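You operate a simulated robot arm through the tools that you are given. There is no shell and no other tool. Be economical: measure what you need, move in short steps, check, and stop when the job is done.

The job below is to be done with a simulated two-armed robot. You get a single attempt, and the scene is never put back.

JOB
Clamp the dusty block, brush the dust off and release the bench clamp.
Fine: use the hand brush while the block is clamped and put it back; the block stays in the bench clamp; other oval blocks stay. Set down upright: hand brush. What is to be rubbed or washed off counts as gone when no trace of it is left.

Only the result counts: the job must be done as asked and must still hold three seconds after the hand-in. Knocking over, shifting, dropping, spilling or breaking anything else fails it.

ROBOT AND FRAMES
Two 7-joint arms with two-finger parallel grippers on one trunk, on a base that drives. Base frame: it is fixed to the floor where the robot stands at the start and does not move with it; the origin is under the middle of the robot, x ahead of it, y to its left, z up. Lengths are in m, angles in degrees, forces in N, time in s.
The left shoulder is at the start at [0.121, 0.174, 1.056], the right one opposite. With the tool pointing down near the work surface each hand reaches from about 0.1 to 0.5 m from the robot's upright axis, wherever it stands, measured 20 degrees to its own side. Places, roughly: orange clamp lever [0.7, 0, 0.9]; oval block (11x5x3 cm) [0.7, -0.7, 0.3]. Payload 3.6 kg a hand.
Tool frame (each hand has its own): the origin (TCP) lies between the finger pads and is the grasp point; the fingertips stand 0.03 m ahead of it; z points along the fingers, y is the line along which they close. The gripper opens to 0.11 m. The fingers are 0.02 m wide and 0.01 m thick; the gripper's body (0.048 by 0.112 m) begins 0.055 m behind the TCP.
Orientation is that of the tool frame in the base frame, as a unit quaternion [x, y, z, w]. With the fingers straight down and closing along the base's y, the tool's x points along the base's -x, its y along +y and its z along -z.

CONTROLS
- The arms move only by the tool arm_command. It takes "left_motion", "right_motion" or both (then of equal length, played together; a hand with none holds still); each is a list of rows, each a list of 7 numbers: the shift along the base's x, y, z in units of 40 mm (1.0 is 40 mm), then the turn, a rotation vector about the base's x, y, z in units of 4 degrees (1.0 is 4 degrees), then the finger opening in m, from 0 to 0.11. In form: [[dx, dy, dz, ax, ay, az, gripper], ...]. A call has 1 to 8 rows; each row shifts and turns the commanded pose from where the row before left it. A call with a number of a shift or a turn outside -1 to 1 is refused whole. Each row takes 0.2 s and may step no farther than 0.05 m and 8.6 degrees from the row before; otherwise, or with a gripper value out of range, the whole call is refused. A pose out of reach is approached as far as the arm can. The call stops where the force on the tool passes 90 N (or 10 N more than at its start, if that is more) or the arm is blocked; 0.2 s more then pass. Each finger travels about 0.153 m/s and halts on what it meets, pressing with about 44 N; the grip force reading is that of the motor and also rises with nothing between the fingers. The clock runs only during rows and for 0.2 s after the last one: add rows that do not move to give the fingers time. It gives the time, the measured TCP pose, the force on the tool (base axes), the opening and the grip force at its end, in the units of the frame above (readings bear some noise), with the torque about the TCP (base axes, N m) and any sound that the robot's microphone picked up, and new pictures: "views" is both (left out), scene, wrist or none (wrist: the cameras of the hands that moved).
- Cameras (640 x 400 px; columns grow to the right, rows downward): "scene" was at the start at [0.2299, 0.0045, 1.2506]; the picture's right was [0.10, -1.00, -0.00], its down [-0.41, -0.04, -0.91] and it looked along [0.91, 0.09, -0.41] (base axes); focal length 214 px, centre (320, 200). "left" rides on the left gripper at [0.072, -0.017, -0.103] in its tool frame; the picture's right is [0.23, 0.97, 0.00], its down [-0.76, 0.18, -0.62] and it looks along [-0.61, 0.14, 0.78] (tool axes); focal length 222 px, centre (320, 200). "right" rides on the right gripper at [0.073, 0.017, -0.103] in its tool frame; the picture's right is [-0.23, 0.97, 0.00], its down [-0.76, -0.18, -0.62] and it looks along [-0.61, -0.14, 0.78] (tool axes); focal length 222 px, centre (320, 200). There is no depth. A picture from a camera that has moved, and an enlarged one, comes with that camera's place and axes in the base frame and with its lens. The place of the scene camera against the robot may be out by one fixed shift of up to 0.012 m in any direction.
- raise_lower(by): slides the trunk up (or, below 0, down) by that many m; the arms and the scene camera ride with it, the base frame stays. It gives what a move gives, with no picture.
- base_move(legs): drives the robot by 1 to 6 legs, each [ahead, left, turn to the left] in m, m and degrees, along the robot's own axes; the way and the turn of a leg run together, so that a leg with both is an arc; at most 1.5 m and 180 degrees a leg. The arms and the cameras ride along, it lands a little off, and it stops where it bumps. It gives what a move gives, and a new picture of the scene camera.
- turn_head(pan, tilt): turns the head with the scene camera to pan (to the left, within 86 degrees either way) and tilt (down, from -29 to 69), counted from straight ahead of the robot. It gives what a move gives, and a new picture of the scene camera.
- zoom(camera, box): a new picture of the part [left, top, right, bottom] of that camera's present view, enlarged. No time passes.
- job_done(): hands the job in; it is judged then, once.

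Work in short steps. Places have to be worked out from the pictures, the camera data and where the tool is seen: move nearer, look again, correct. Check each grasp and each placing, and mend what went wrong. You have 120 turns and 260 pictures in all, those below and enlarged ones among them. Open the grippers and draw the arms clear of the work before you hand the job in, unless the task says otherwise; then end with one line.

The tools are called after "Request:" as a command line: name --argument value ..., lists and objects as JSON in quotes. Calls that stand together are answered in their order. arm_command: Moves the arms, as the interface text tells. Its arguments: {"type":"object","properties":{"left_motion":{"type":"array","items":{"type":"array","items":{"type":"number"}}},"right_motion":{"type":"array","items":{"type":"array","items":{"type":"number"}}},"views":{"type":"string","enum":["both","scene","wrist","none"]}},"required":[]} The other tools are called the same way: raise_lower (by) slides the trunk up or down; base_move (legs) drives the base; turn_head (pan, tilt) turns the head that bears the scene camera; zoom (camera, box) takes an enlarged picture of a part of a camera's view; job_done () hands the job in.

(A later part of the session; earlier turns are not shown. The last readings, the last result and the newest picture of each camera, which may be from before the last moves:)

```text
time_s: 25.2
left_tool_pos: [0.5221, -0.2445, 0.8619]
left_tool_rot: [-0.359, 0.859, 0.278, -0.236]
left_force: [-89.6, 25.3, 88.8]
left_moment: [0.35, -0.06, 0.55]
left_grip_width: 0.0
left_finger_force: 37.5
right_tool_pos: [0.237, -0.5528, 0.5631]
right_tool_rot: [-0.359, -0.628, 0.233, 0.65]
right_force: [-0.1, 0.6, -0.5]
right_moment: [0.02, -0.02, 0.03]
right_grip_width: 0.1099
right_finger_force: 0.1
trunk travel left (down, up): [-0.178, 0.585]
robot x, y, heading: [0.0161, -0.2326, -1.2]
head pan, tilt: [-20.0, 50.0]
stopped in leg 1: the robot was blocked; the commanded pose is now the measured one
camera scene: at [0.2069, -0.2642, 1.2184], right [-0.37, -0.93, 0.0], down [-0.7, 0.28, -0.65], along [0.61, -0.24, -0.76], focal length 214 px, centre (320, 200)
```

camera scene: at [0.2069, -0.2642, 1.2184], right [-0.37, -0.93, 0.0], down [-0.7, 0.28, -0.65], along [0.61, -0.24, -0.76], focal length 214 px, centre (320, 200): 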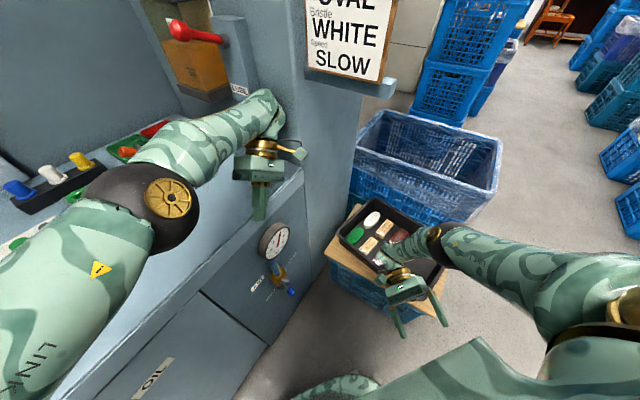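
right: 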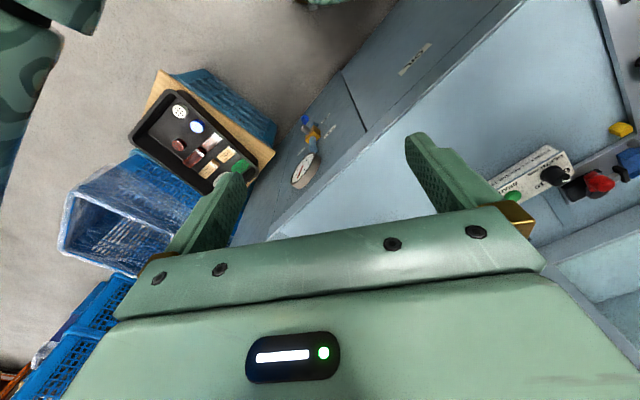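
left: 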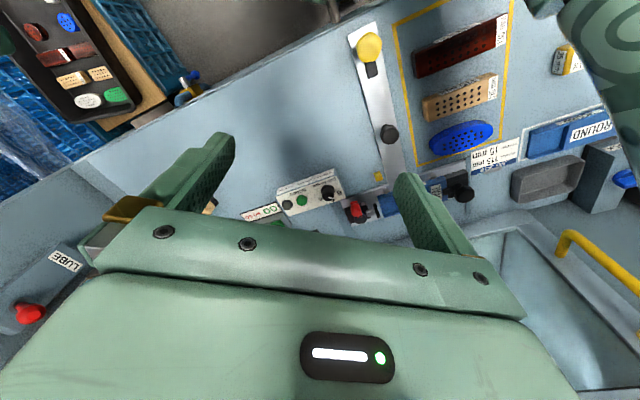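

The body is level again. I try lifting the left hand in the direction it is being pushed, up and back.

Request:
arm_command --left_motion '[[-0.3, 0.1, 0.4, 0, 0, 0, 0], [-0.3, 0.1, 0.5, 0, 0, 0, 0], [-0.3, 0, 0.8, 0, 0, 0, 0]]' --views "scene"

```text
time_s: 26.1
left_tool_pos: [0.5012, -0.2407, 0.9201]
left_tool_rot: [-0.356, 0.857, 0.286, -0.24]
left_force: [0.5, -0.6, 1.0]
left_moment: [0.03, 0.02, 0.02]
left_grip_width: 0.0001
left_finger_force: 37.6
right_tool_pos: [0.2446, -0.5565, 0.5609]
right_tool_rot: [-0.356, -0.623, 0.233, 0.656]
right_force: [0.5, 0.0, 0.9]
right_moment: [-0.02, 0.0, 0.02]
right_grip_width: 0.1101
right_finger_force: 0.1
trunk travel left (down, up): [-0.178, 0.585]
robot x, y, heading: [0.019, -0.2322, -1.5]
head pan, tilt: [-20.0, 50.0]
camera scene: at [0.2263, -0.2681, 1.2155], right [-0.37, -0.93, 0.0], down [-0.71, 0.28, -0.64], along [0.6, -0.24, -0.77], focal length 214 px, centre (320, 200)
```

scene: 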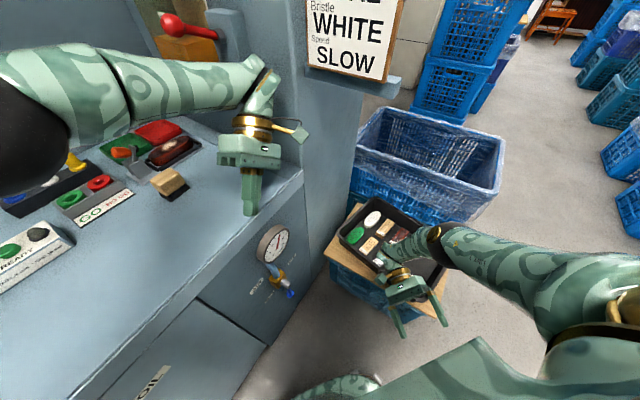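

The left hand is free and the force is zero. I check that nothing on the bench has been disturbed.

Request:
zoom --camera "scene" --box '[30, 110, 220, 230]'

Request:
zoom --camera "scene" --box '[320, 180, 480, 280]'

```text
3.33 times, centred on (125, 170) of scene
camera zoom: at [0.2263, -0.2681, 1.2155], right [-0.37, -0.93, 0.0], down [-0.71, 0.28, -0.64], along [0.6, -0.24, -0.77], focal length 715 px, centre (970, 300)
```

zoom: 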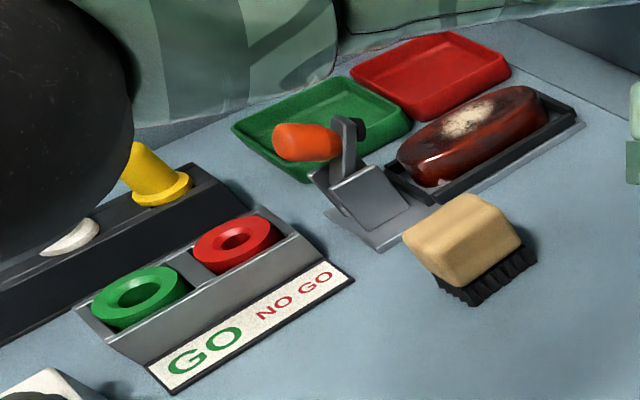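

```text
4.00 times, centred on (400, 230) of scene
camera zoom: at [0.2263, -0.2681, 1.2155], right [-0.37, -0.93, 0.0], down [-0.71, 0.28, -0.64], along [0.6, -0.24, -0.77], focal length 858 px, centre (0, 80)
```

zoom: 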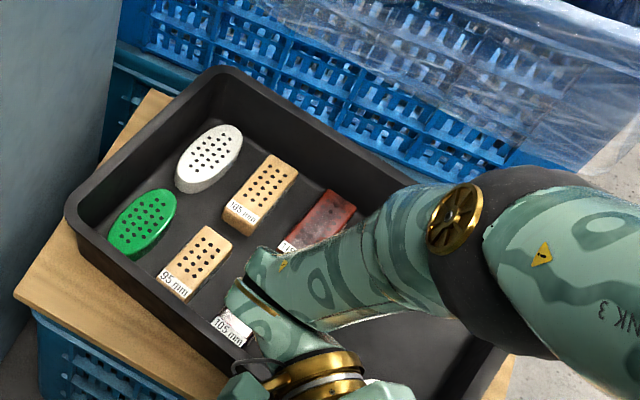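

Bench and tray objects look untouched. Now I lift the right hand away from the tray, turning it back towards pointing down, and the left hand up as well.

Request:
arm_command --left_motion '[[-0.3, 0.3, 0.6, 0, 0, 0, 0.05], [-0.3, 0.3, 0.6, 0, 0, 0, 0.05], [-0.3, 0.3, 0.6, 0, 0, 0, 0.05], [-0.3, 0.3, 0.6, 0, 0, 0, 0.05], [0, 0, 0, 0, 0, 0, 0.05], [0, 0, 0, 0, 0, 0, 0.05]]' --right_motion '[[0, 0.1, 0.3, 0, -0.8, 0, 0.11], [0, 0.1, 0.5, 0, -1, 0, 0.11], [0, 0.1, 0.6, 0, -1, 0, 0.11], [0, 0.1, 0.6, 0, -1, 0, 0.11], [0, 0.1, 0.6, 0, -1, 0, 0.11], [0, 0.1, 0.6, 0, -1, 0, 0.11]]' --views "scene"

```text
time_s: 27.4
left_tool_pos: [0.4526, -0.1909, 1.0146]
left_tool_rot: [-0.357, 0.856, 0.285, -0.242]
left_force: [-0.1, -1.0, -0.7]
left_moment: [0.01, 0.01, -0.02]
left_grip_width: 0.0502
left_finger_force: 0.1
right_tool_pos: [0.2454, -0.5325, 0.6872]
right_tool_rot: [0.395, 0.744, -0.156, -0.517]
right_force: [0.1, 0.7, -0.6]
right_moment: [-0.01, -0.03, 0.0]
right_grip_width: 0.1097
right_finger_force: 0.1
trunk travel left (down, up): [-0.178, 0.585]
robot x, y, heading: [0.0175, -0.2316, -1.8]
head pan, tilt: [-20.0, 50.0]
camera scene: at [0.2254, -0.2676, 1.2158], right [-0.37, -0.93, 0.0], down [-0.71, 0.28, -0.64], along [0.6, -0.24, -0.77], focal length 214 px, centre (320, 200)
```

scene: 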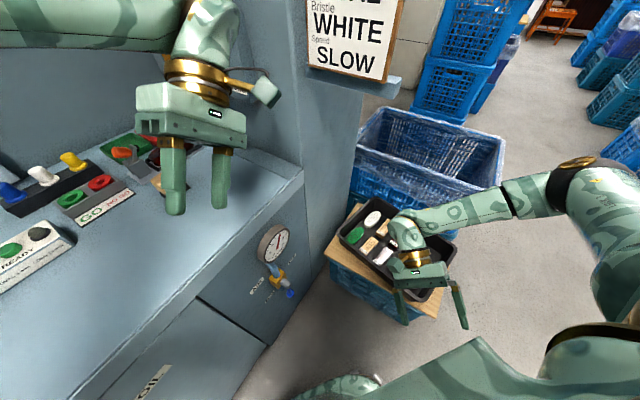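

The arms obey well again. I continue lifting and straightening both hands.

Request:
arm_command --left_motion '[[-0.4, 0.3, 0.4, -0.45, -0.89, 0, 0.05], [-0.4, 0.3, 0.4, -0.45, -0.89, 0, 0.05], [-0.4, 0.3, 0.4, -0.45, -0.89, 0, 0.05], [-0.4, 0.3, 0.4, -0.45, -0.89, 0, 0.05], [-0.4, 0.3, 0.4, -0.45, -0.89, 0, 0.05], [-0.4, 0.3, 0.4, -0.45, -0.89, 0, 0.05], [-0.2, 0.3, 0.4, -0.45, -0.89, 0, 0.05], [-0.2, 0.3, 0.4, -0.45, -0.89, 0, 0.05]]' --right_motion '[[0.1, 0.2, 0.9, 0, -1, 0, 0.11], [0.1, 0.2, 0.9, 0, -1, 0, 0.11], [0.1, 0.2, 0.9, 0, -1, 0, 0.11], [0.1, 0.2, 0.9, 0, -1, 0, 0.11], [0.1, 0.2, 0.9, 0, -1, 0, 0.11], [0.1, 0.2, 0.9, 0, -1, 0, 0.11], [0.1, 0.2, 0.9, 0, -1, 0, 0.11], [0.1, 0.2, 0.9, 0, -1, 0, 0.11]]' --views "scene"

```text
time_s: 29.2
left_tool_pos: [0.3409, -0.0946, 1.1428]
left_tool_rot: [-0.383, 0.918, 0.079, -0.065]
left_force: [0.2, 0.6, 0.5]
left_moment: [-0.04, 0.0, -0.01]
left_grip_width: 0.05
left_finger_force: 0.1
right_tool_pos: [0.2792, -0.467, 0.9759]
right_tool_rot: [0.422, 0.857, -0.043, -0.292]
right_force: [-0.2, -0.2, -1.2]
right_moment: [-0.02, -0.02, 0.03]
right_grip_width: 0.1098
right_finger_force: 0.0
trunk travel left (down, up): [-0.178, 0.585]
robot x, y, heading: [0.0235, -0.2305, -1.6]
head pan, tilt: [-20.0, 50.0]
camera scene: at [0.2252, -0.267, 1.2158], right [-0.37, -0.93, 0.0], down [-0.71, 0.28, -0.64], along [0.6, -0.24, -0.77], focal length 214 px, centre (320, 200)
```

scene: 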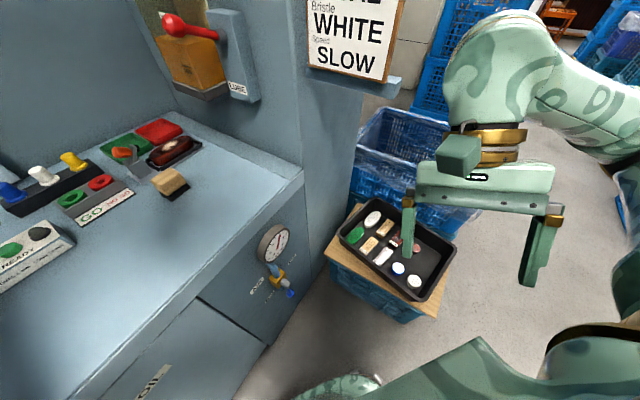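

Both hands are well clear now. The culprit was probably the valve and gauge sticking out of the bench front at about [0.41, -0.26]. I finish straightening the hands and look down ahead to measure my own front.

Request:
arm_command --left_motion '[[0, 0, 0, -0.46, -0.88, 0, 0.05], [0, 0, 0, -0.46, -0.88, 0, 0.05], [0, 0, 0, -0.46, -0.88, 0, 0.05], [0, 0, 0, 0, 0, -1, 0.05], [0, 0, 0, 0, 0, -1, 0.05], [0, 0, 0, 0, 0, -1, 0.05], [0, 0, 0, 0, 0, -1, 0.05], [0, 0, 0, 0, 0, -1, 0.05]]' --right_motion '[[0.2, 0.2, 0.5, -0.3, -0.95, 0, 0.11], [0.2, 0.2, 0.5, -0.3, -0.95, 0, 0.11], [0.2, 0.2, 0.5, -0.3, -0.95, 0, 0.11], [0.2, 0.2, 0.5, -0.3, -0.95, 0, 0.11], [0.2, 0.2, 0.5, -0.3, -0.95, 0, 0.11], [0, 0.2, 0.5, -0.3, -0.95, 0, 0.11], [0, 0.2, 0.5, -0.3, -0.95, 0, 0.11], [0, 0.2, 0.5, -0.3, -0.95, 0, 0.11]]' --views "none"

Request:
turn_head --pan 0 --tilt 69

Request:
zoom --camera "right" --box '[0, 0, 640, 400]'

```text
time_s: 31.1
left_tool_pos: [0.3446, -0.1021, 1.1375]
left_tool_rot: [-0.216, 0.976, 0.004, -0.003]
left_force: [-0.4, -0.2, 0.2]
left_moment: [0.02, 0.0, 0.03]
left_grip_width: 0.0502
left_finger_force: 0.1
right_tool_pos: [0.3209, -0.4118, 1.119]
right_tool_rot: [0.442, 0.896, -0.009, -0.033]
right_force: [0.8, 0.2, 0.4]
right_moment: [0.0, -0.03, -0.01]
right_grip_width: 0.1101
right_finger_force: 0.1
trunk travel left (down, up): [-0.178, 0.585]
robot x, y, heading: [0.0185, -0.2315, -2.1]
head pan, tilt: [-20.0, 50.0]
```

```text
time_s: 31.9
left_tool_pos: [0.3426, -0.1033, 1.1405]
left_tool_rot: [-0.219, 0.976, 0.004, -0.001]
left_force: [0.6, 1.0, 0.1]
left_moment: [0.01, -0.03, 0.03]
left_grip_width: 0.0501
left_finger_force: 0.1
right_tool_pos: [0.3199, -0.4131, 1.1178]
right_tool_rot: [0.439, 0.898, -0.011, -0.033]
right_force: [0.0, -0.4, 0.1]
right_moment: [0.03, -0.01, -0.03]
right_grip_width: 0.1101
right_finger_force: 0.0
trunk travel left (down, up): [-0.178, 0.585]
robot x, y, heading: [0.0186, -0.2295, -1.3]
head pan, tilt: [0.0, 68.8]
camera scene: at [0.2116, -0.249, 1.1896], right [-0.03, -1.0, -0.01], down [-0.93, 0.03, -0.36], along [0.36, 0.0, -0.93], focal length 214 px, centre (320, 200)
```

scene: 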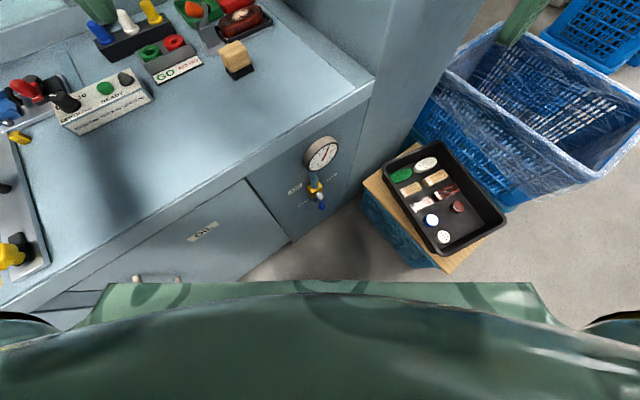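

```text
1.00 times, centred on (320, 200) of right (not enlarged: the box is as wide or as high as the picture)
camera zoom: at [0.2965, -0.346, 1.2223], right [0.91, 0.42, -0.06], down [0.37, -0.72, 0.59], along [0.2, -0.56, -0.8], focal length 222 px, centre (320, 200)
```

zoom: 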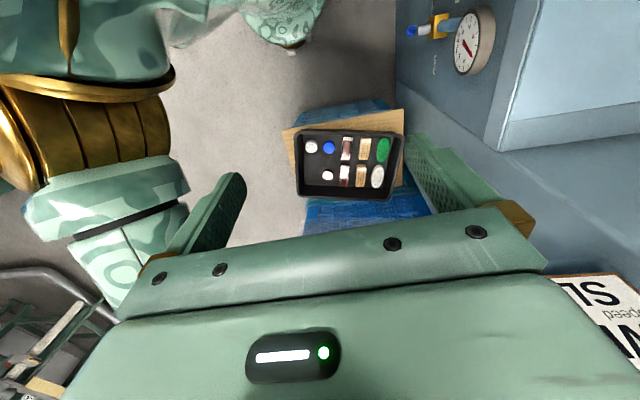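

The start pose had my chest's front-left corner almost at the bench edge, so that corner was what bumped. I turn to face the bench here, where there is room, and then come in squarely.

Request:
base_move --legs '[[-0.05, 0, 0], [0, 0, 38]]'

```text
time_s: 33.2
left_tool_pos: [0.3525, -0.0834, 1.1245]
left_tool_rot: [-0.016, 0.996, 0.008, 0.084]
left_force: [125.1, 136.5, 73.7]
left_moment: [-11.06, 8.48, 3.08]
left_grip_width: 0.0504
left_finger_force: 0.0
right_tool_pos: [0.271, -0.3963, 1.107]
right_tool_rot: [0.415, 0.909, 0.025, 0.041]
right_force: [201.2, -192.1, 438.6]
right_moment: [-15.03, 8.14, 10.58]
right_grip_width: 0.0702
right_finger_force: 0.1
trunk travel left (down, up): [-0.178, 0.585]
robot x, y, heading: [-0.0154, -0.1272, -15.7]
head pan, tilt: [0.0, 68.8]
stopped in leg 2: the robot was blocked; the commanded pose is now the measured one
camera scene: at [0.3336, -0.2026, 1.1598], right [0.65, -0.74, -0.15], down [-0.75, -0.62, -0.23], along [0.08, 0.26, -0.96], focal length 214 px, centre (320, 200)
```

scene: 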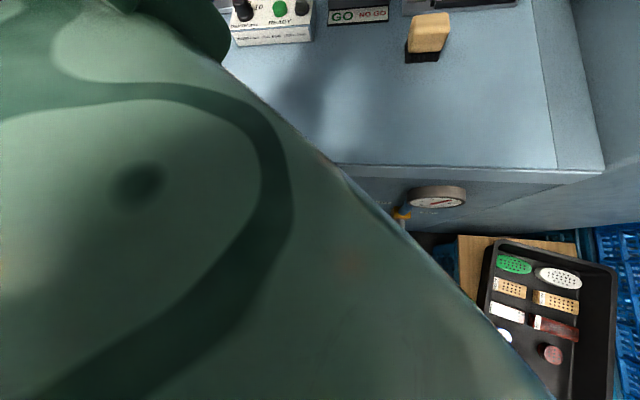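

Large forces appeared on both hands, so I look through the wrist cameras immediately.

Request:
zoom --camera "right" --box '[0, 0, 640, 400]'

Request:
zoom --camera "left" --box '[0, 0, 640, 400]'

Request:
turn_head --pan -40 --tilt 40

```text
1.00 times, centred on (320, 200) of right (not enlarged: the box is as wide or as high as the picture)
camera zoom: at [0.2279, -0.3312, 1.2061], right [0.88, 0.47, 0.09], down [0.3, -0.7, 0.65], along [0.36, -0.54, -0.76], focal length 222 px, centre (320, 200)
```

zoom: 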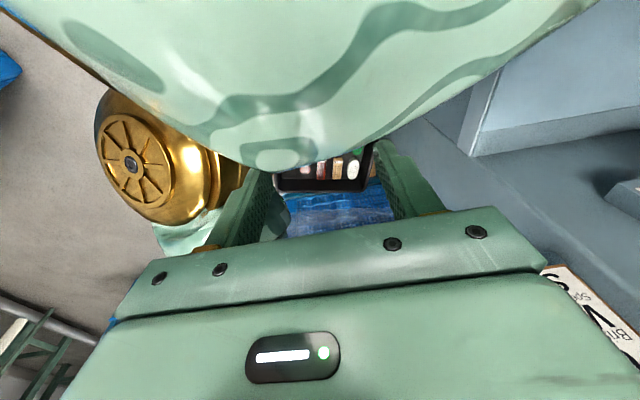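

```text
1.00 times, centred on (320, 200) of left (not enlarged: the box is as wide or as high as the picture)
camera zoom: at [0.2644, -0.1029, 1.2133], right [-0.26, 0.97, -0.03], down [0.64, 0.19, 0.74], along [0.72, 0.17, -0.67], focal length 222 px, centre (320, 200)
```

zoom: 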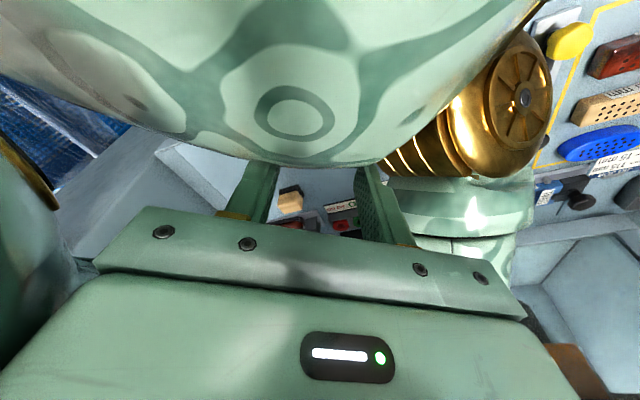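

```text
time_s: 34.3
left_tool_pos: [0.4091, -0.0329, 1.1234]
left_tool_rot: [0.071, 0.993, -0.001, 0.095]
left_force: [184.9, 198.3, 154.3]
left_moment: [-18.84, 16.82, 1.01]
left_grip_width: 0.0499
left_finger_force: 0.3
right_tool_pos: [0.2857, -0.3214, 1.125]
right_tool_rot: [0.48, 0.876, 0.022, 0.042]
right_force: [95.3, -108.1, 280.9]
right_moment: [-9.23, 9.4, 6.73]
right_grip_width: 0.0883
right_finger_force: 0.1
trunk travel left (down, up): [-0.178, 0.585]
robot x, y, heading: [0.0407, -0.0384, -24.4]
head pan, tilt: [-40.0, 40.0]
camera scene: at [0.3717, -0.145, 1.1659], right [0.58, -0.8, -0.14], down [-0.81, -0.55, -0.22], along [0.1, 0.24, -0.97], focal length 214 px, centre (320, 200)
```

scene: 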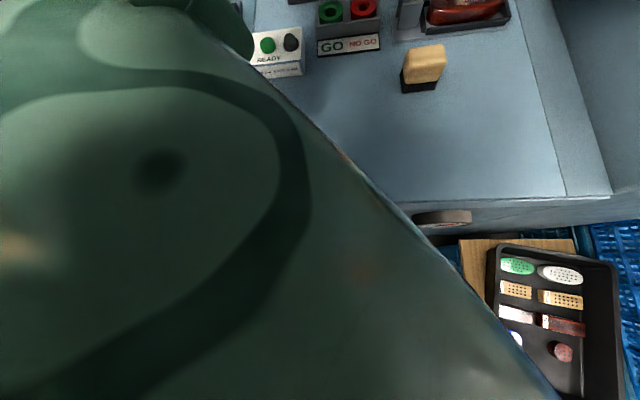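

The hands are pressing against my own chest. I move each hand off along the direction in which it is being pushed.

Request:
arm_command --left_motion '[[0.5, 0.5, 0.5, 0, 0, 0, 0.05], [0.5, 0.5, 0.5, 0, 0, 0, 0.05]]' --right_motion '[[0.3, -0.4, 0.7, 0, 0, 0, 0.08], [0.3, -0.4, 0.7, 0, 0, 0, 0.08]]' --views "both"

```text
time_s: 34.6
left_tool_pos: [0.3089, -0.0067, 1.1501]
left_tool_rot: [0.151, 0.975, -0.049, 0.153]
left_force: [48.7, 85.6, 27.2]
left_moment: [-5.26, 3.85, -2.86]
left_grip_width: 0.05
left_finger_force: 0.0
right_tool_pos: [0.1948, -0.2697, 1.1495]
right_tool_rot: [0.401, 0.907, 0.055, 0.12]
right_force: [0.8, 0.5, 1.1]
right_moment: [-0.02, 0.08, 0.01]
right_grip_width: 0.0802
right_finger_force: 0.1
trunk travel left (down, up): [-0.178, 0.585]
robot x, y, heading: [0.042, -0.0349, -25.0]
head pan, tilt: [-40.0, 40.0]
stopped in row 1 (left hand): the arm was blocked; the commanded pose is now the measured one
camera scene: at [0.3083, -0.1055, 1.181], right [0.89, -0.43, -0.11], down [-0.44, -0.83, -0.34], along [0.05, 0.35, -0.94], focal length 214 px, centre (320, 200)
camera right: at [0.1328, -0.2052, 1.2388], right [0.84, 0.49, 0.23], down [0.21, -0.69, 0.7], along [0.5, -0.54, -0.68], focal length 222 px, centre (320, 200)
camera left: at [0.2091, 0.0136, 1.2262], right [0.09, 0.99, -0.12], down [0.57, 0.04, 0.82], along [0.82, -0.14, -0.56], focal length 222 px, centre (320, 200)
```

scene: 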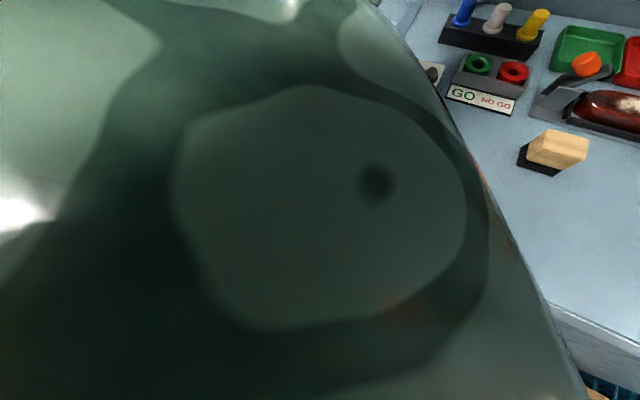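
right: 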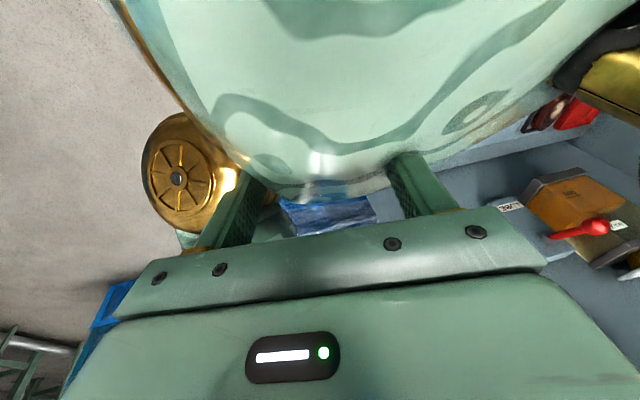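
left: 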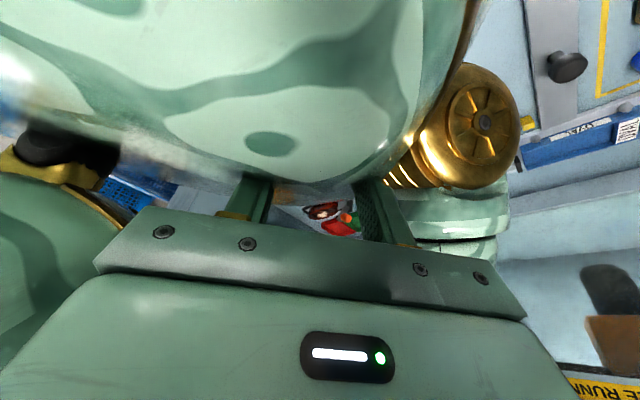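

The right hand is free now; the left still leans on the head and chest. I move the left hand further up and outwards.

Request:
arm_command --left_motion '[[0.3, 0.6, 0.5, 0, 0, 0, 0.05], [0.3, 0.6, 0.5, 0, 0, 0, 0.05], [0.3, 0.6, 0.5, 0, 0, 0, 0.05]]' --views "none"

Request:
turn_head --pan 0 --tilt 30

```text
time_s: 34.9
left_tool_pos: [0.1264, 0.0963, 1.1742]
left_tool_rot: [0.138, 0.966, -0.049, 0.214]
left_force: [0.0, -0.8, -0.4]
left_moment: [0.07, -0.14, 0.02]
left_grip_width: 0.0502
left_finger_force: 0.0
right_tool_pos: [-0.0054, -0.1854, 1.1579]
right_tool_rot: [0.383, 0.898, 0.045, 0.214]
right_force: [-0.3, 1.1, 0.6]
right_moment: [-0.08, -0.11, -0.04]
right_grip_width: 0.0801
right_finger_force: 0.0
trunk travel left (down, up): [-0.178, 0.585]
robot x, y, heading: [0.0322, -0.0282, -24.3]
head pan, tilt: [-40.0, 40.0]
stopped in row 1 (left hand): the arm was blocked; the commanded pose is now the measured one
```

```text
time_s: 36.0
left_tool_pos: [0.2073, 0.0609, 1.1651]
left_tool_rot: [0.137, 0.965, -0.057, 0.217]
left_force: [0.3, 0.3, 0.5]
left_moment: [0.0, -0.01, 0.02]
left_grip_width: 0.0503
left_finger_force: 0.0
right_tool_pos: [0.0822, -0.2155, 1.1531]
right_tool_rot: [0.391, 0.901, 0.051, 0.18]
right_force: [0.3, 0.2, 0.6]
right_moment: [0.0, 0.03, -0.01]
right_grip_width: 0.0799
right_finger_force: 0.0
trunk travel left (down, up): [-0.178, 0.585]
robot x, y, heading: [0.0431, -0.0315, -24.6]
head pan, tilt: [0.0, 30.0]
camera scene: at [0.2513, -0.1339, 1.2448], right [-0.42, -0.91, 0.0], down [-0.46, 0.21, -0.87], along [0.79, -0.36, -0.5], focal length 214 px, centre (320, 200)
```

scene: 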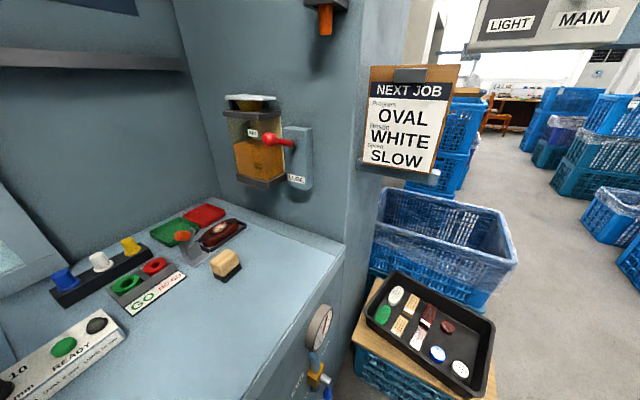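

The robot is level again and all objects look undisturbed, but the hands are folded up close above the shoulders. I move both hands forward in the robot's direction of heading (-25°).

Request:
arm_command --left_motion '[[0.5, -0.2, 0.2, 0, 0, 0, 0.05], [0.6, -0.27, 0.2, 0, 0, 0, 0.05], [0.7, -0.3, 0.1, 0, 0, 0, 0.05], [0.7, -0.3, 0.1, 0, 0, 0, 0.05]]' --right_motion '[[0.5, -0.2, 0.2, 0, 0, 0, 0.08], [0.6, -0.27, 0.2, 0, 0, 0, 0.08], [0.7, -0.3, 0.1, 0, 0, 0, 0.08], [0.7, -0.3, 0.1, 0, 0, 0, 0.08]]' --views "both"

```text
time_s: 37.0
left_tool_pos: [0.3038, 0.016, 1.1903]
left_tool_rot: [0.135, 0.965, -0.056, 0.218]
left_force: [-0.4, -0.3, 0.1]
left_moment: [0.02, -0.02, -0.02]
left_grip_width: 0.0501
left_finger_force: 0.0
right_tool_pos: [0.1803, -0.2613, 1.1795]
right_tool_rot: [0.388, 0.903, 0.05, 0.179]
right_force: [0.3, -0.2, -1.0]
right_moment: [0.04, -0.01, 0.01]
right_grip_width: 0.08
right_finger_force: 0.0
trunk travel left (down, up): [-0.178, 0.585]
robot x, y, heading: [0.0439, -0.0359, -24.2]
head pan, tilt: [0.0, 30.0]
camera scene: at [0.2488, -0.1351, 1.2451], right [-0.41, -0.91, 0.0], down [-0.46, 0.21, -0.87], along [0.79, -0.36, -0.5], focal length 214 px, centre (320, 200)
camera right: at [0.1094, -0.1928, 1.2582], right [0.81, 0.51, 0.29], down [0.13, -0.64, 0.76], along [0.57, -0.57, -0.59], focal length 222 px, centre (320, 200)
camera left: at [0.1941, 0.035, 1.251], right [0.08, 0.99, -0.15], down [0.46, 0.09, 0.88], along [0.88, -0.14, -0.45], focal length 222 px, centre (320, 200)
```

scene: 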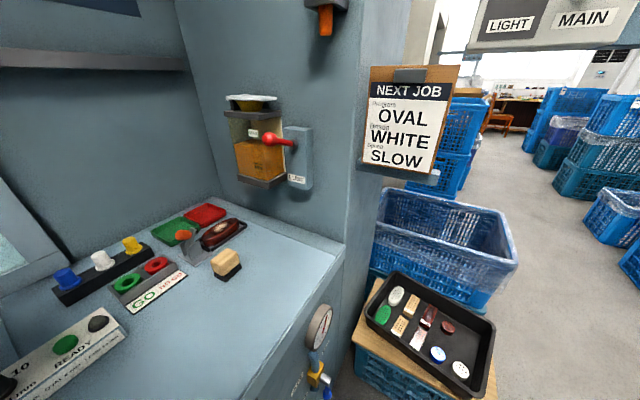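
right: 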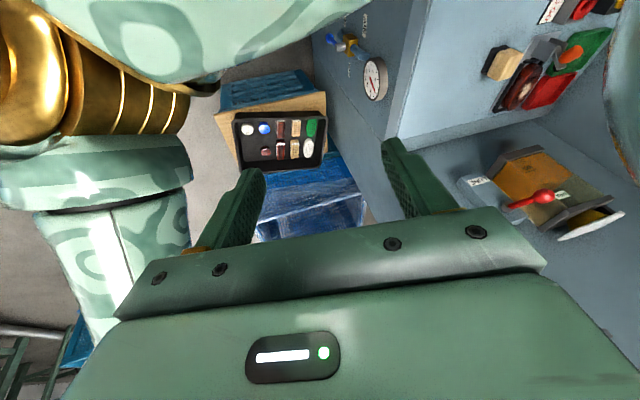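
left: 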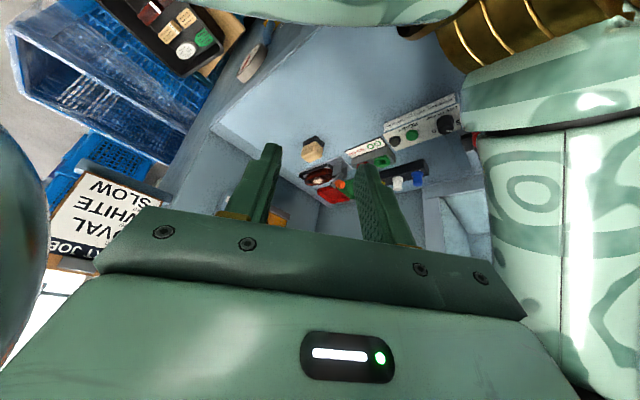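

Both hands move freely. I bring them to a normal ready pose, fingers down and further out ahead of the chest, before driving.

Request:
arm_command --left_motion '[[0.33, -0.15, 0, 0.36, 0.9, 0, 0.05], [0.33, -0.15, 0, 0.36, 0.9, 0, 0.05], [0.33, -0.15, 0, 0.36, 0.9, 0, 0.05], [0.33, -0.15, 0, 0.36, 0.9, 0, 0.05], [0.33, -0.15, 0, 0.36, 0.9, 0, 0.05], [0.33, -0.15, 0, 0.36, 0.9, 0, 0.05], [0.33, -0.15, 0, 0.2, 0.4, -1, 0.05], [0, 0, 0, 0, 0, -1, 0.05]]' --right_motion '[[0.33, -0.15, 0, 0.13, 0.9, 0, 0.08], [0.33, -0.15, 0, 0.13, 0.9, 0, 0.08], [0.33, -0.15, 0, 0.13, 0.9, 0, 0.08], [0.33, -0.15, 0, 0.13, 0.9, 0, 0.08], [0.33, -0.15, 0, 0.13, 0.9, 0, 0.08], [0.33, -0.15, 0, 0.13, 0.9, 0, 0.08], [0.33, -0.15, 0, 0, 0, 1, 0.08], [0, 0, 0, 0, 0, 1, 0.08]]' --views "none"

Request:
base_move --legs '[[-0.05, -0.1, 0]]'

```text
time_s: 38.8
left_tool_pos: [0.3984, -0.0243, 1.1894]
left_tool_rot: [0.207, 0.978, -0.004, 0.008]
left_force: [-0.5, 0.2, -0.6]
left_moment: [0.04, -0.01, 0.0]
left_grip_width: 0.0501
left_finger_force: 0.1
right_tool_pos: [0.2725, -0.3027, 1.1775]
right_tool_rot: [0.33, 0.944, 0.001, -0.003]
right_force: [-0.4, 0.5, -0.9]
right_moment: [0.01, -0.01, -0.01]
right_grip_width: 0.0799
right_finger_force: 0.1
trunk travel left (down, up): [-0.178, 0.585]
robot x, y, heading: [0.0419, -0.0338, -24.3]
head pan, tilt: [0.0, 30.0]
```

```text
time_s: 40.0
left_tool_pos: [0.3068, -0.0973, 1.1898]
left_tool_rot: [0.208, 0.978, -0.004, 0.007]
left_force: [-0.7, 0.3, 0.3]
left_moment: [0.04, -0.02, -0.01]
left_grip_width: 0.0501
left_finger_force: 0.1
right_tool_pos: [0.1836, -0.3765, 1.1777]
right_tool_rot: [0.33, 0.944, 0.003, -0.002]
right_force: [-0.3, 0.1, 0.2]
right_moment: [0.05, -0.04, 0.01]
right_grip_width: 0.0802
right_finger_force: 0.0
trunk travel left (down, up): [-0.178, 0.585]
robot x, y, heading: [-0.0492, -0.1047, -24.3]
head pan, tilt: [0.0, 30.0]
camera scene: at [0.1591, -0.2073, 1.2453], right [-0.41, -0.91, 0.0], down [-0.46, 0.21, -0.87], along [0.79, -0.36, -0.5], focal length 214 px, centre (320, 200)
```

scene: 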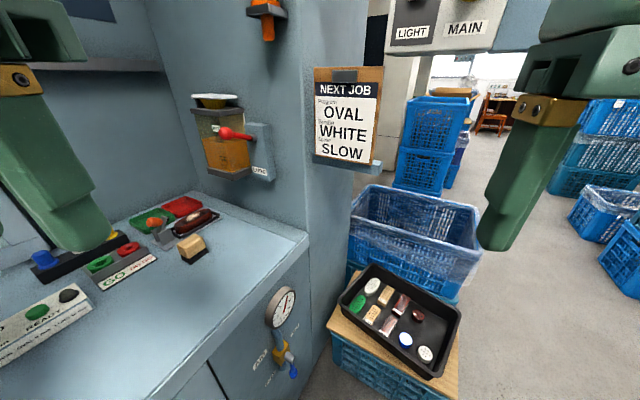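

The drive worked cleanly. I move slightly further back and then turn left in modest steps.

Request:
base_move --legs '[[-0.04, -0.04, 0], [0, 0, 15]]'

```text
time_s: 41.9
left_tool_pos: [0.2411, -0.024, 1.1888]
left_tool_rot: [0.075, 0.997, -0.003, 0.007]
left_force: [-0.2, -0.3, -0.4]
left_moment: [-0.03, -0.03, 0.01]
left_grip_width: 0.0502
left_finger_force: 0.1
right_tool_pos: [0.194, -0.3244, 1.178]
right_tool_rot: [0.203, 0.979, 0.002, -0.004]
right_force: [0.1, -0.7, -0.5]
right_moment: [-0.01, -0.02, 0.0]
right_grip_width: 0.0802
right_finger_force: 0.1
trunk travel left (down, up): [-0.178, 0.585]
robot x, y, heading: [-0.0957, -0.1289, -9.5]
head pan, tilt: [0.0, 30.0]
camera scene: at [0.1251, -0.1676, 1.2452], right [-0.16, -0.99, 0.0], down [-0.49, 0.08, -0.87], along [0.85, -0.14, -0.5], focal length 214 px, centre (320, 200)
```

scene: 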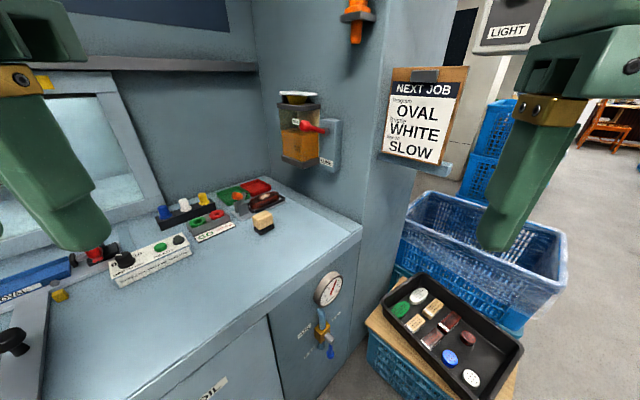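

Good. I continue turning left.

Request:
base_move --legs '[[0, 0, 15], [0, 0, 15]]'

```text
time_s: 44.0
left_tool_pos: [0.1427, 0.1336, 1.1899]
left_tool_rot: [-0.187, 0.982, -0.001, 0.009]
left_force: [-0.6, -0.4, 0.8]
left_moment: [0.03, -0.01, -0.03]
left_grip_width: 0.05
left_finger_force: 0.1
right_tool_pos: [0.2534, -0.1515, 1.178]
right_tool_rot: [-0.059, 0.998, 0.0, -0.003]
right_force: [0.4, -0.3, -0.6]
right_moment: [-0.02, -0.02, -0.04]
right_grip_width: 0.0801
right_finger_force: 0.0
trunk travel left (down, up): [-0.178, 0.585]
robot x, y, heading: [-0.099, -0.1278, 21.0]
head pan, tilt: [0.0, 30.0]
camera scene: at [0.1125, -0.0488, 1.2452], right [0.36, -0.93, 0.0], down [-0.47, -0.18, -0.87], along [0.81, 0.31, -0.5], focal length 214 px, centre (320, 200)
```

scene: 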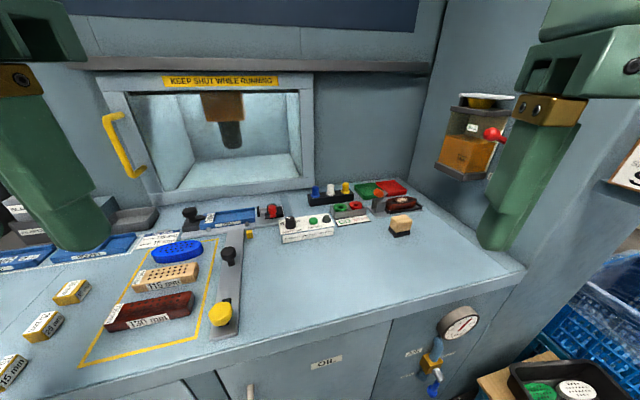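

The bench normal points along about 37.7°, the edge is 0.275 m out along it, and the block is about 0.6 m out. I turn the last 16°, slide right 0.26 m, then go ahead 0.15 m.

Request:
base_move --legs '[[0, 0, 16.5], [0, -0.13, 0], [0, -0.13, 0], [0.08, 0, 0], [0.07, 0, 0]]'

Request:
turn_head --pan -15 --tilt 45

```text
time_s: 47.1
left_tool_pos: [0.2043, 0.0642, 1.1871]
left_tool_rot: [-0.388, 0.921, 0.012, -0.001]
left_force: [0.3, -0.3, 1.5]
left_moment: [0.02, 0.02, 0.03]
left_grip_width: 0.05
left_finger_force: 0.0
right_tool_pos: [0.4186, -0.1477, 1.1669]
right_tool_rot: [-0.27, 0.963, 0.006, -0.013]
right_force: [11.4, -15.2, -6.5]
right_moment: [1.42, 0.86, 0.08]
right_grip_width: 0.0797
right_finger_force: 0.2
trunk travel left (down, up): [-0.178, 0.585]
robot x, y, heading: [0.0612, -0.2578, 45.3]
head pan, tilt: [0.0, 30.0]
stopped in leg 3: the robot was blocked; the commanded pose is now the measured one
camera scene: at [0.2077, -0.0968, 1.246], right [0.71, -0.7, 0.01], down [-0.34, -0.36, -0.87], along [0.61, 0.62, -0.49], focal length 214 px, centre (320, 200)
```

scene: 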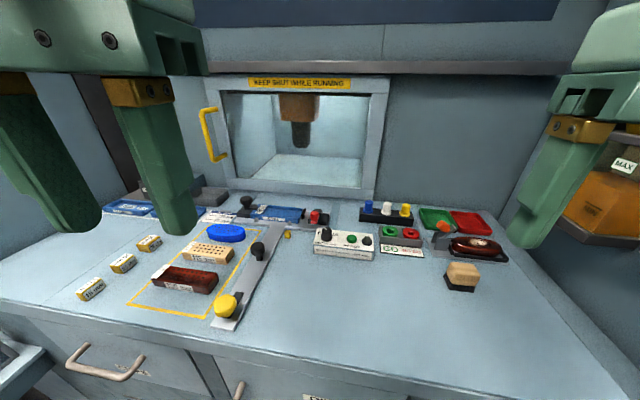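

```text
time_s: 47.9
left_tool_pos: [0.1961, 0.0596, 1.185]
left_tool_rot: [-0.379, 0.926, 0.002, 0.002]
left_force: [0.2, 0.4, -0.2]
left_moment: [-0.05, 0.01, -0.03]
left_grip_width: 0.0499
left_finger_force: 0.1
right_tool_pos: [0.4072, -0.1578, 1.1707]
right_tool_rot: [-0.261, 0.965, -0.004, -0.009]
right_force: [-0.1, -0.8, -1.1]
right_moment: [-0.08, 0.0, -0.02]
right_grip_width: 0.0798
right_finger_force: 0.0
trunk travel left (down, up): [-0.178, 0.585]
robot x, y, heading: [0.0581, -0.2727, 44.1]
head pan, tilt: [-15.0, 45.0]
camera scene: at [0.2262, -0.1229, 1.2198], right [0.49, -0.87, 0.02], down [-0.62, -0.36, -0.7], along [0.62, 0.33, -0.71], focal length 214 px, centre (320, 200)
```

scene: 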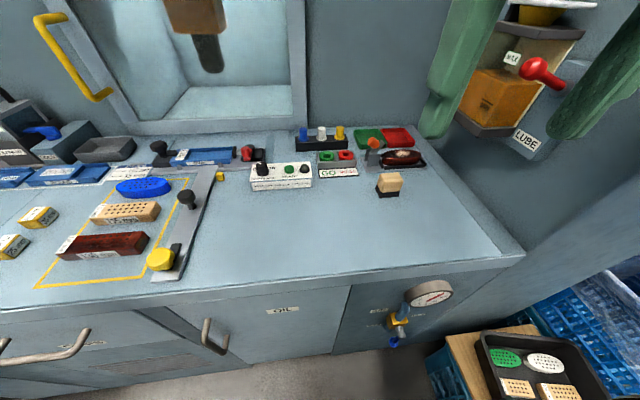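

The robot stopped 5 cm short, probably because the right elbow touched something. I look to the right.

Request:
turn_head --pan -70 --tilt 30

```text
time_s: 49.1
left_tool_pos: [0.1984, 0.0589, 1.1841]
left_tool_rot: [-0.384, 0.923, 0.001, 0.0]
left_force: [0.7, 0.3, 0.5]
left_moment: [0.0, 0.03, 0.01]
left_grip_width: 0.0501
left_finger_force: 0.2
right_tool_pos: [0.4097, -0.1547, 1.17]
right_tool_rot: [-0.268, 0.963, -0.004, -0.01]
right_force: [0.3, -0.4, -0.6]
right_moment: [-0.06, -0.03, 0.01]
right_grip_width: 0.08
right_finger_force: 0.0
trunk travel left (down, up): [-0.178, 0.585]
robot x, y, heading: [0.0608, -0.2803, 45.0]
head pan, tilt: [-70.0, 30.0]
camera scene: at [0.2332, -0.2097, 1.2454], right [-0.42, -0.91, 0.01], down [-0.45, 0.2, -0.87], along [0.79, -0.37, -0.49], focal length 214 px, centre (320, 200)
```

scene: 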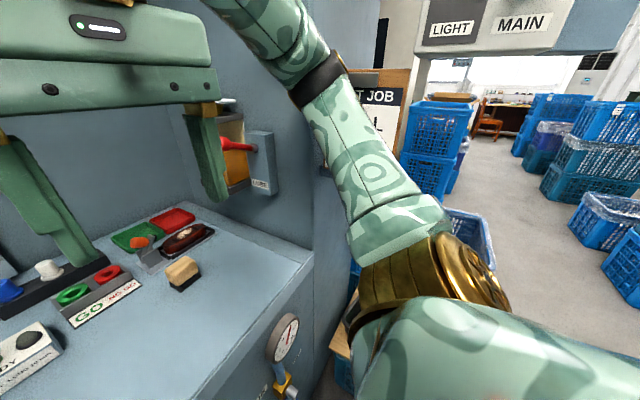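

The right elbow points up and out and touched the panel corner. I back off left 4 cm and square up, then extend the right hand forward so that the elbow folds in.

Request:
base_move --legs '[[-0.01, 0.04, 0], [0, 0, -6]]'

Request:
arm_command --right_motion '[[0.5, 0.4, 0, 0, 0, 0, 0.08], [0.5, 0.4, 0, 0, 0, 0, 0.08], [0.5, 0.4, 0, 0, 0, 0, 0.08], [0.5, 0.4, 0, 0, 0, 0, 0.08]]' --views "scene"

```text
time_s: 49.8
left_tool_pos: [0.1939, 0.0531, 1.1858]
left_tool_rot: [-0.389, 0.921, 0.004, 0.001]
left_force: [0.7, -0.2, -0.8]
left_moment: [0.02, 0.01, 0.0]
left_grip_width: 0.05
left_finger_force: 0.0
right_tool_pos: [0.4065, -0.1568, 1.1701]
right_tool_rot: [-0.276, 0.961, -0.004, -0.007]
right_force: [0.4, -0.5, 0.8]
right_moment: [-0.01, 0.01, 0.02]
right_grip_width: 0.0799
right_finger_force: 0.1
trunk travel left (down, up): [-0.178, 0.585]
robot x, y, heading: [0.0622, -0.2789, 45.2]
head pan, tilt: [-70.0, 30.0]
stopped in leg 1: the robot was blocked; the commanded pose is now the measured one
camera scene: at [0.2315, -0.2155, 1.2459], right [-0.42, -0.91, 0.0], down [-0.45, 0.2, -0.87], along [0.79, -0.36, -0.49], focal length 214 px, centre (320, 200)
```

scene: 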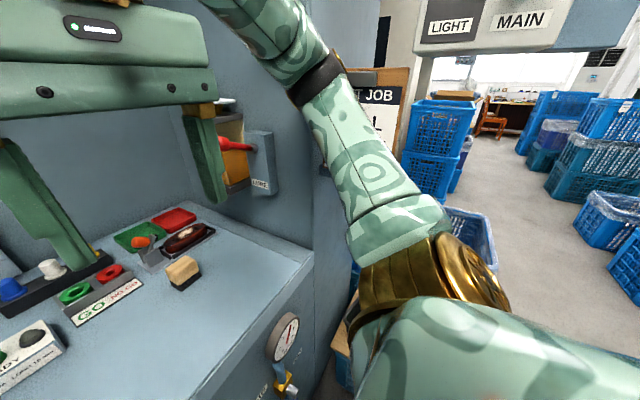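

```text
time_s: 50.8
left_tool_pos: [0.2007, 0.0487, 1.1862]
left_tool_rot: [-0.386, 0.922, 0.007, -0.002]
left_force: [-0.8, -0.1, 0.4]
left_moment: [0.01, -0.01, -0.04]
left_grip_width: 0.0499
left_finger_force: 0.1
right_tool_pos: [0.4934, -0.1019, 1.1668]
right_tool_rot: [-0.271, 0.963, 0.0, -0.009]
right_force: [-0.7, -1.0, -0.4]
right_moment: [-0.04, 0.01, 0.0]
right_grip_width: 0.0802
right_finger_force: 0.1
trunk travel left (down, up): [-0.178, 0.585]
robot x, y, heading: [0.0581, -0.2793, 45.3]
head pan, tilt: [-70.0, 30.0]
camera scene: at [0.2385, -0.2206, 1.2449], right [-0.42, -0.91, 0.0], down [-0.45, 0.21, -0.87], along [0.79, -0.37, -0.5], focal length 214 px, centre (320, 200)
```

scene: 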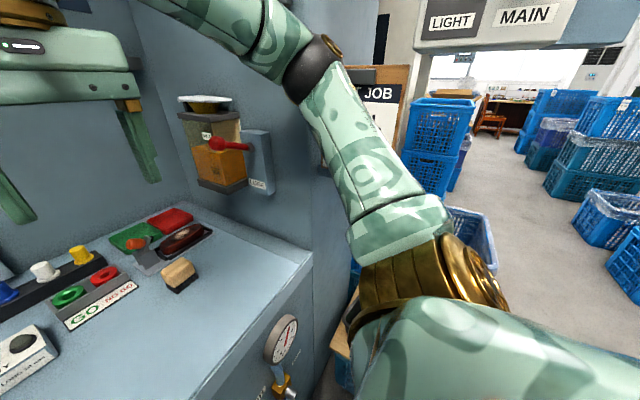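

The arm extended fine. I retry the small left shift now that the elbow has moved.

Request:
base_move --legs '[[0, 0.04, 0]]'

```text
time_s: 51.7
left_tool_pos: [0.1722, 0.0747, 1.1869]
left_tool_rot: [-0.388, 0.922, 0.009, 0.0]
left_force: [-0.1, 0.2, -0.8]
left_moment: [-0.05, -0.01, -0.01]
left_grip_width: 0.0502
left_finger_force: 0.1
right_tool_pos: [0.4628, -0.0754, 1.167]
right_tool_rot: [-0.272, 0.962, 0.002, -0.008]
right_force: [-0.1, 0.7, 0.0]
right_moment: [-0.03, -0.01, 0.01]
right_grip_width: 0.0798
right_finger_force: 0.2
trunk travel left (down, up): [-0.178, 0.585]
robot x, y, heading: [0.034, -0.2563, 45.1]
head pan, tilt: [-70.0, 30.0]
camera scene: at [0.2088, -0.1954, 1.2454], right [-0.42, -0.91, 0.0], down [-0.45, 0.21, -0.87], along [0.79, -0.36, -0.5], focal length 214 px, centre (320, 200)
```

scene: 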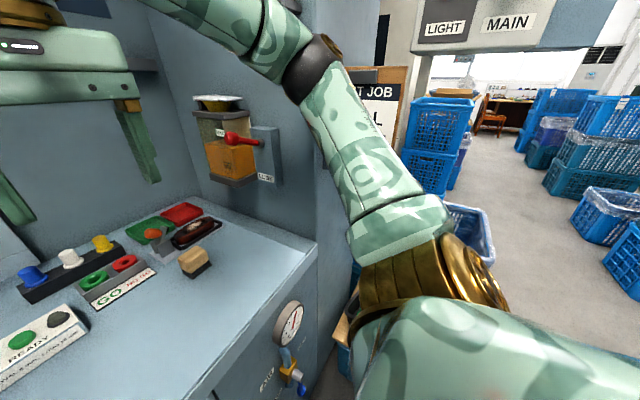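

Clear again. I drive ahead towards the bench, leaving the chest about 7 cm from the edge.

Request:
base_move --legs '[[0.07, 0, 0], [0.06, 0, -4]]'

```text
time_s: 53.3
left_tool_pos: [0.2935, 0.1548, 1.1857]
left_tool_rot: [-0.355, 0.935, 0.009, -0.002]
left_force: [1.1, -0.4, -0.3]
left_moment: [-0.05, 0.03, -0.01]
left_grip_width: 0.0504
left_finger_force: 0.1
right_tool_pos: [0.5736, -0.0147, 1.1646]
right_tool_rot: [-0.238, 0.971, 0.002, -0.01]
right_force: [-0.1, -0.2, 0.4]
right_moment: [-0.04, 0.07, -0.01]
right_grip_width: 0.0796
right_finger_force: 0.2
trunk travel left (down, up): [-0.178, 0.585]
robot x, y, heading: [0.1274, -0.1639, 41.5]
head pan, tilt: [-70.0, 30.0]
camera scene: at [0.3119, -0.1167, 1.2446], right [-0.48, -0.88, 0.0], down [-0.44, 0.24, -0.87], along [0.76, -0.42, -0.5], focal length 214 px, centre (320, 200)
```

scene: 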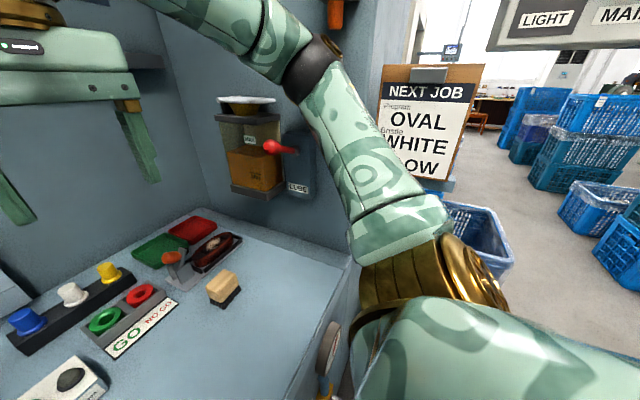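

I'm in position at bench distance. I move the right hand over the brush and clamp, still high, to look with the wrist camera.

Request:
arm_command --right_motion '[[0.5, -0.5, -0.3, 0, 0, 0, 0.08], [0.5, -0.5, -0.3, 0, 0, 0, 0.08], [0.3, -0.4, -0.3, 0, 0, 0, 0.08], [0, 0, -0.3, 0, 0, 0, 0.08]]' --views "both"

```text
time_s: 54.5
left_tool_pos: [0.2737, 0.178, 1.1835]
left_tool_rot: [-0.372, 0.928, 0.003, 0.0]
left_force: [0.5, 1.0, -0.5]
left_moment: [-0.04, 0.01, 0.0]
left_grip_width: 0.0504
left_finger_force: 0.0
right_tool_pos: [0.6105, -0.0312, 1.1203]
right_tool_rot: [-0.261, 0.965, -0.009, -0.007]
right_force: [0.5, 0.7, 0.3]
right_moment: [0.02, 0.02, 0.0]
right_grip_width: 0.0799
right_finger_force: 0.1
trunk travel left (down, up): [-0.178, 0.585]
robot x, y, heading: [0.1304, -0.1503, 43.5]
head pan, tilt: [-70.0, 30.0]
stopped in row 4 (right hand): the arm was blocked; the commanded pose is now the measured one
camera scene: at [0.3006, -0.0903, 1.2454], right [-0.45, -0.89, 0.01], down [-0.44, 0.22, -0.87], along [0.78, -0.4, -0.49], focal length 214 px, centre (320, 200)
camera right: at [0.5407, -0.0508, 1.2244], right [-0.29, 0.96, -0.02], down [0.75, 0.24, 0.61], along [0.59, 0.17, -0.79], focal length 222 px, centre (320, 200)
```

scene: 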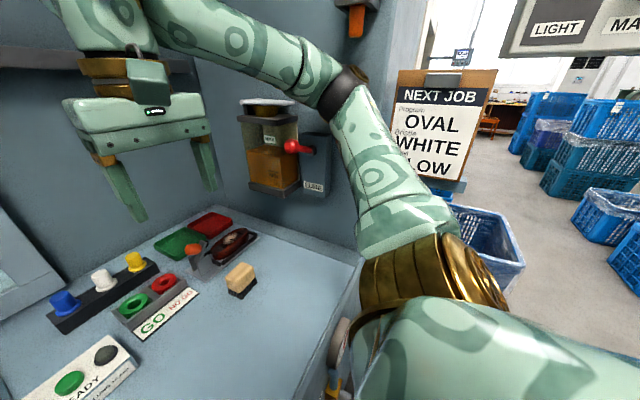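
right: 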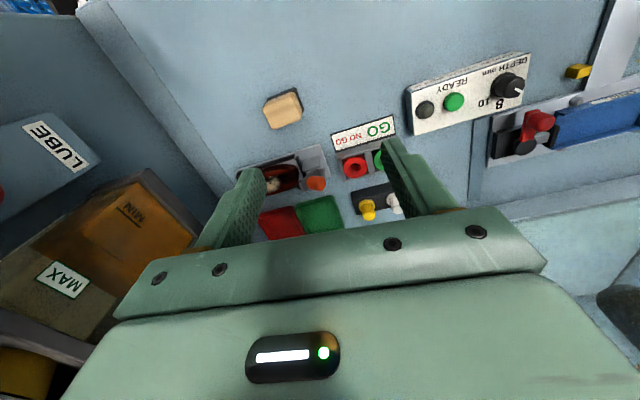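

The elbow swings out to the right and touches the side panel when the hand is this close. I shift the base left so that the right arm reaches with a straighter elbow.

Request:
arm_command --right_motion '[[0, 0.3, 0.2, 0, 0, 0, 0.08], [0, 0.4, 0.3, 0, 0, 0, 0.08]]' --views "none"

Request:
base_move --legs '[[0, 0.08, 0]]'

```text
time_s: 55.1
left_tool_pos: [0.2864, 0.1639, 1.1885]
left_tool_rot: [-0.368, 0.93, 0.009, -0.001]
left_force: [0.4, 0.3, 0.0]
left_moment: [-0.02, 0.01, -0.01]
left_grip_width: 0.0501
left_finger_force: 0.0
right_tool_pos: [0.6232, -0.0215, 1.1407]
right_tool_rot: [-0.254, 0.967, 0.0, -0.008]
right_force: [-0.2, 0.6, -0.8]
right_moment: [-0.02, 0.01, 0.01]
right_grip_width: 0.0801
right_finger_force: 0.1
trunk travel left (down, up): [-0.178, 0.585]
robot x, y, heading: [0.1333, -0.157, 42.8]
head pan, tilt: [-70.0, 30.0]
```

```text
time_s: 56.1
left_tool_pos: [0.2301, 0.2244, 1.1876]
left_tool_rot: [-0.368, 0.93, 0.008, 0.0]
left_force: [0.1, 0.5, 0.3]
left_moment: [0.01, -0.01, 0.0]
left_grip_width: 0.0501
left_finger_force: 0.1
right_tool_pos: [0.5645, 0.0401, 1.1403]
right_tool_rot: [-0.256, 0.967, -0.002, -0.009]
right_force: [-0.3, 0.7, 0.3]
right_moment: [-0.03, -0.03, 0.02]
right_grip_width: 0.0796
right_finger_force: 0.0
trunk travel left (down, up): [-0.178, 0.585]
robot x, y, heading: [0.0749, -0.0959, 43.0]
head pan, tilt: [-70.0, 30.0]
camera scene: at [0.2549, -0.0457, 1.2453], right [-0.46, -0.89, 0.0], down [-0.44, 0.23, -0.87], along [0.77, -0.4, -0.5], focal length 214 px, centre (320, 200)
```

scene: 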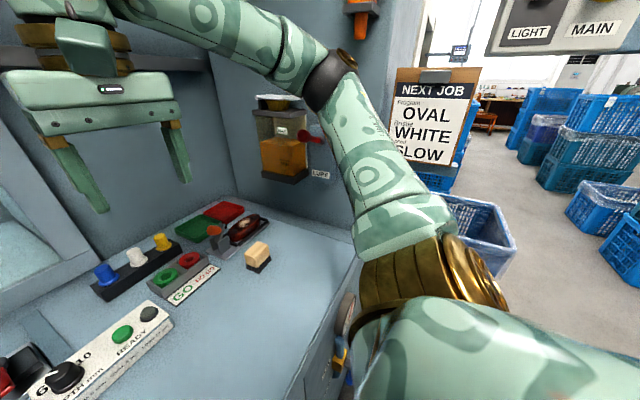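

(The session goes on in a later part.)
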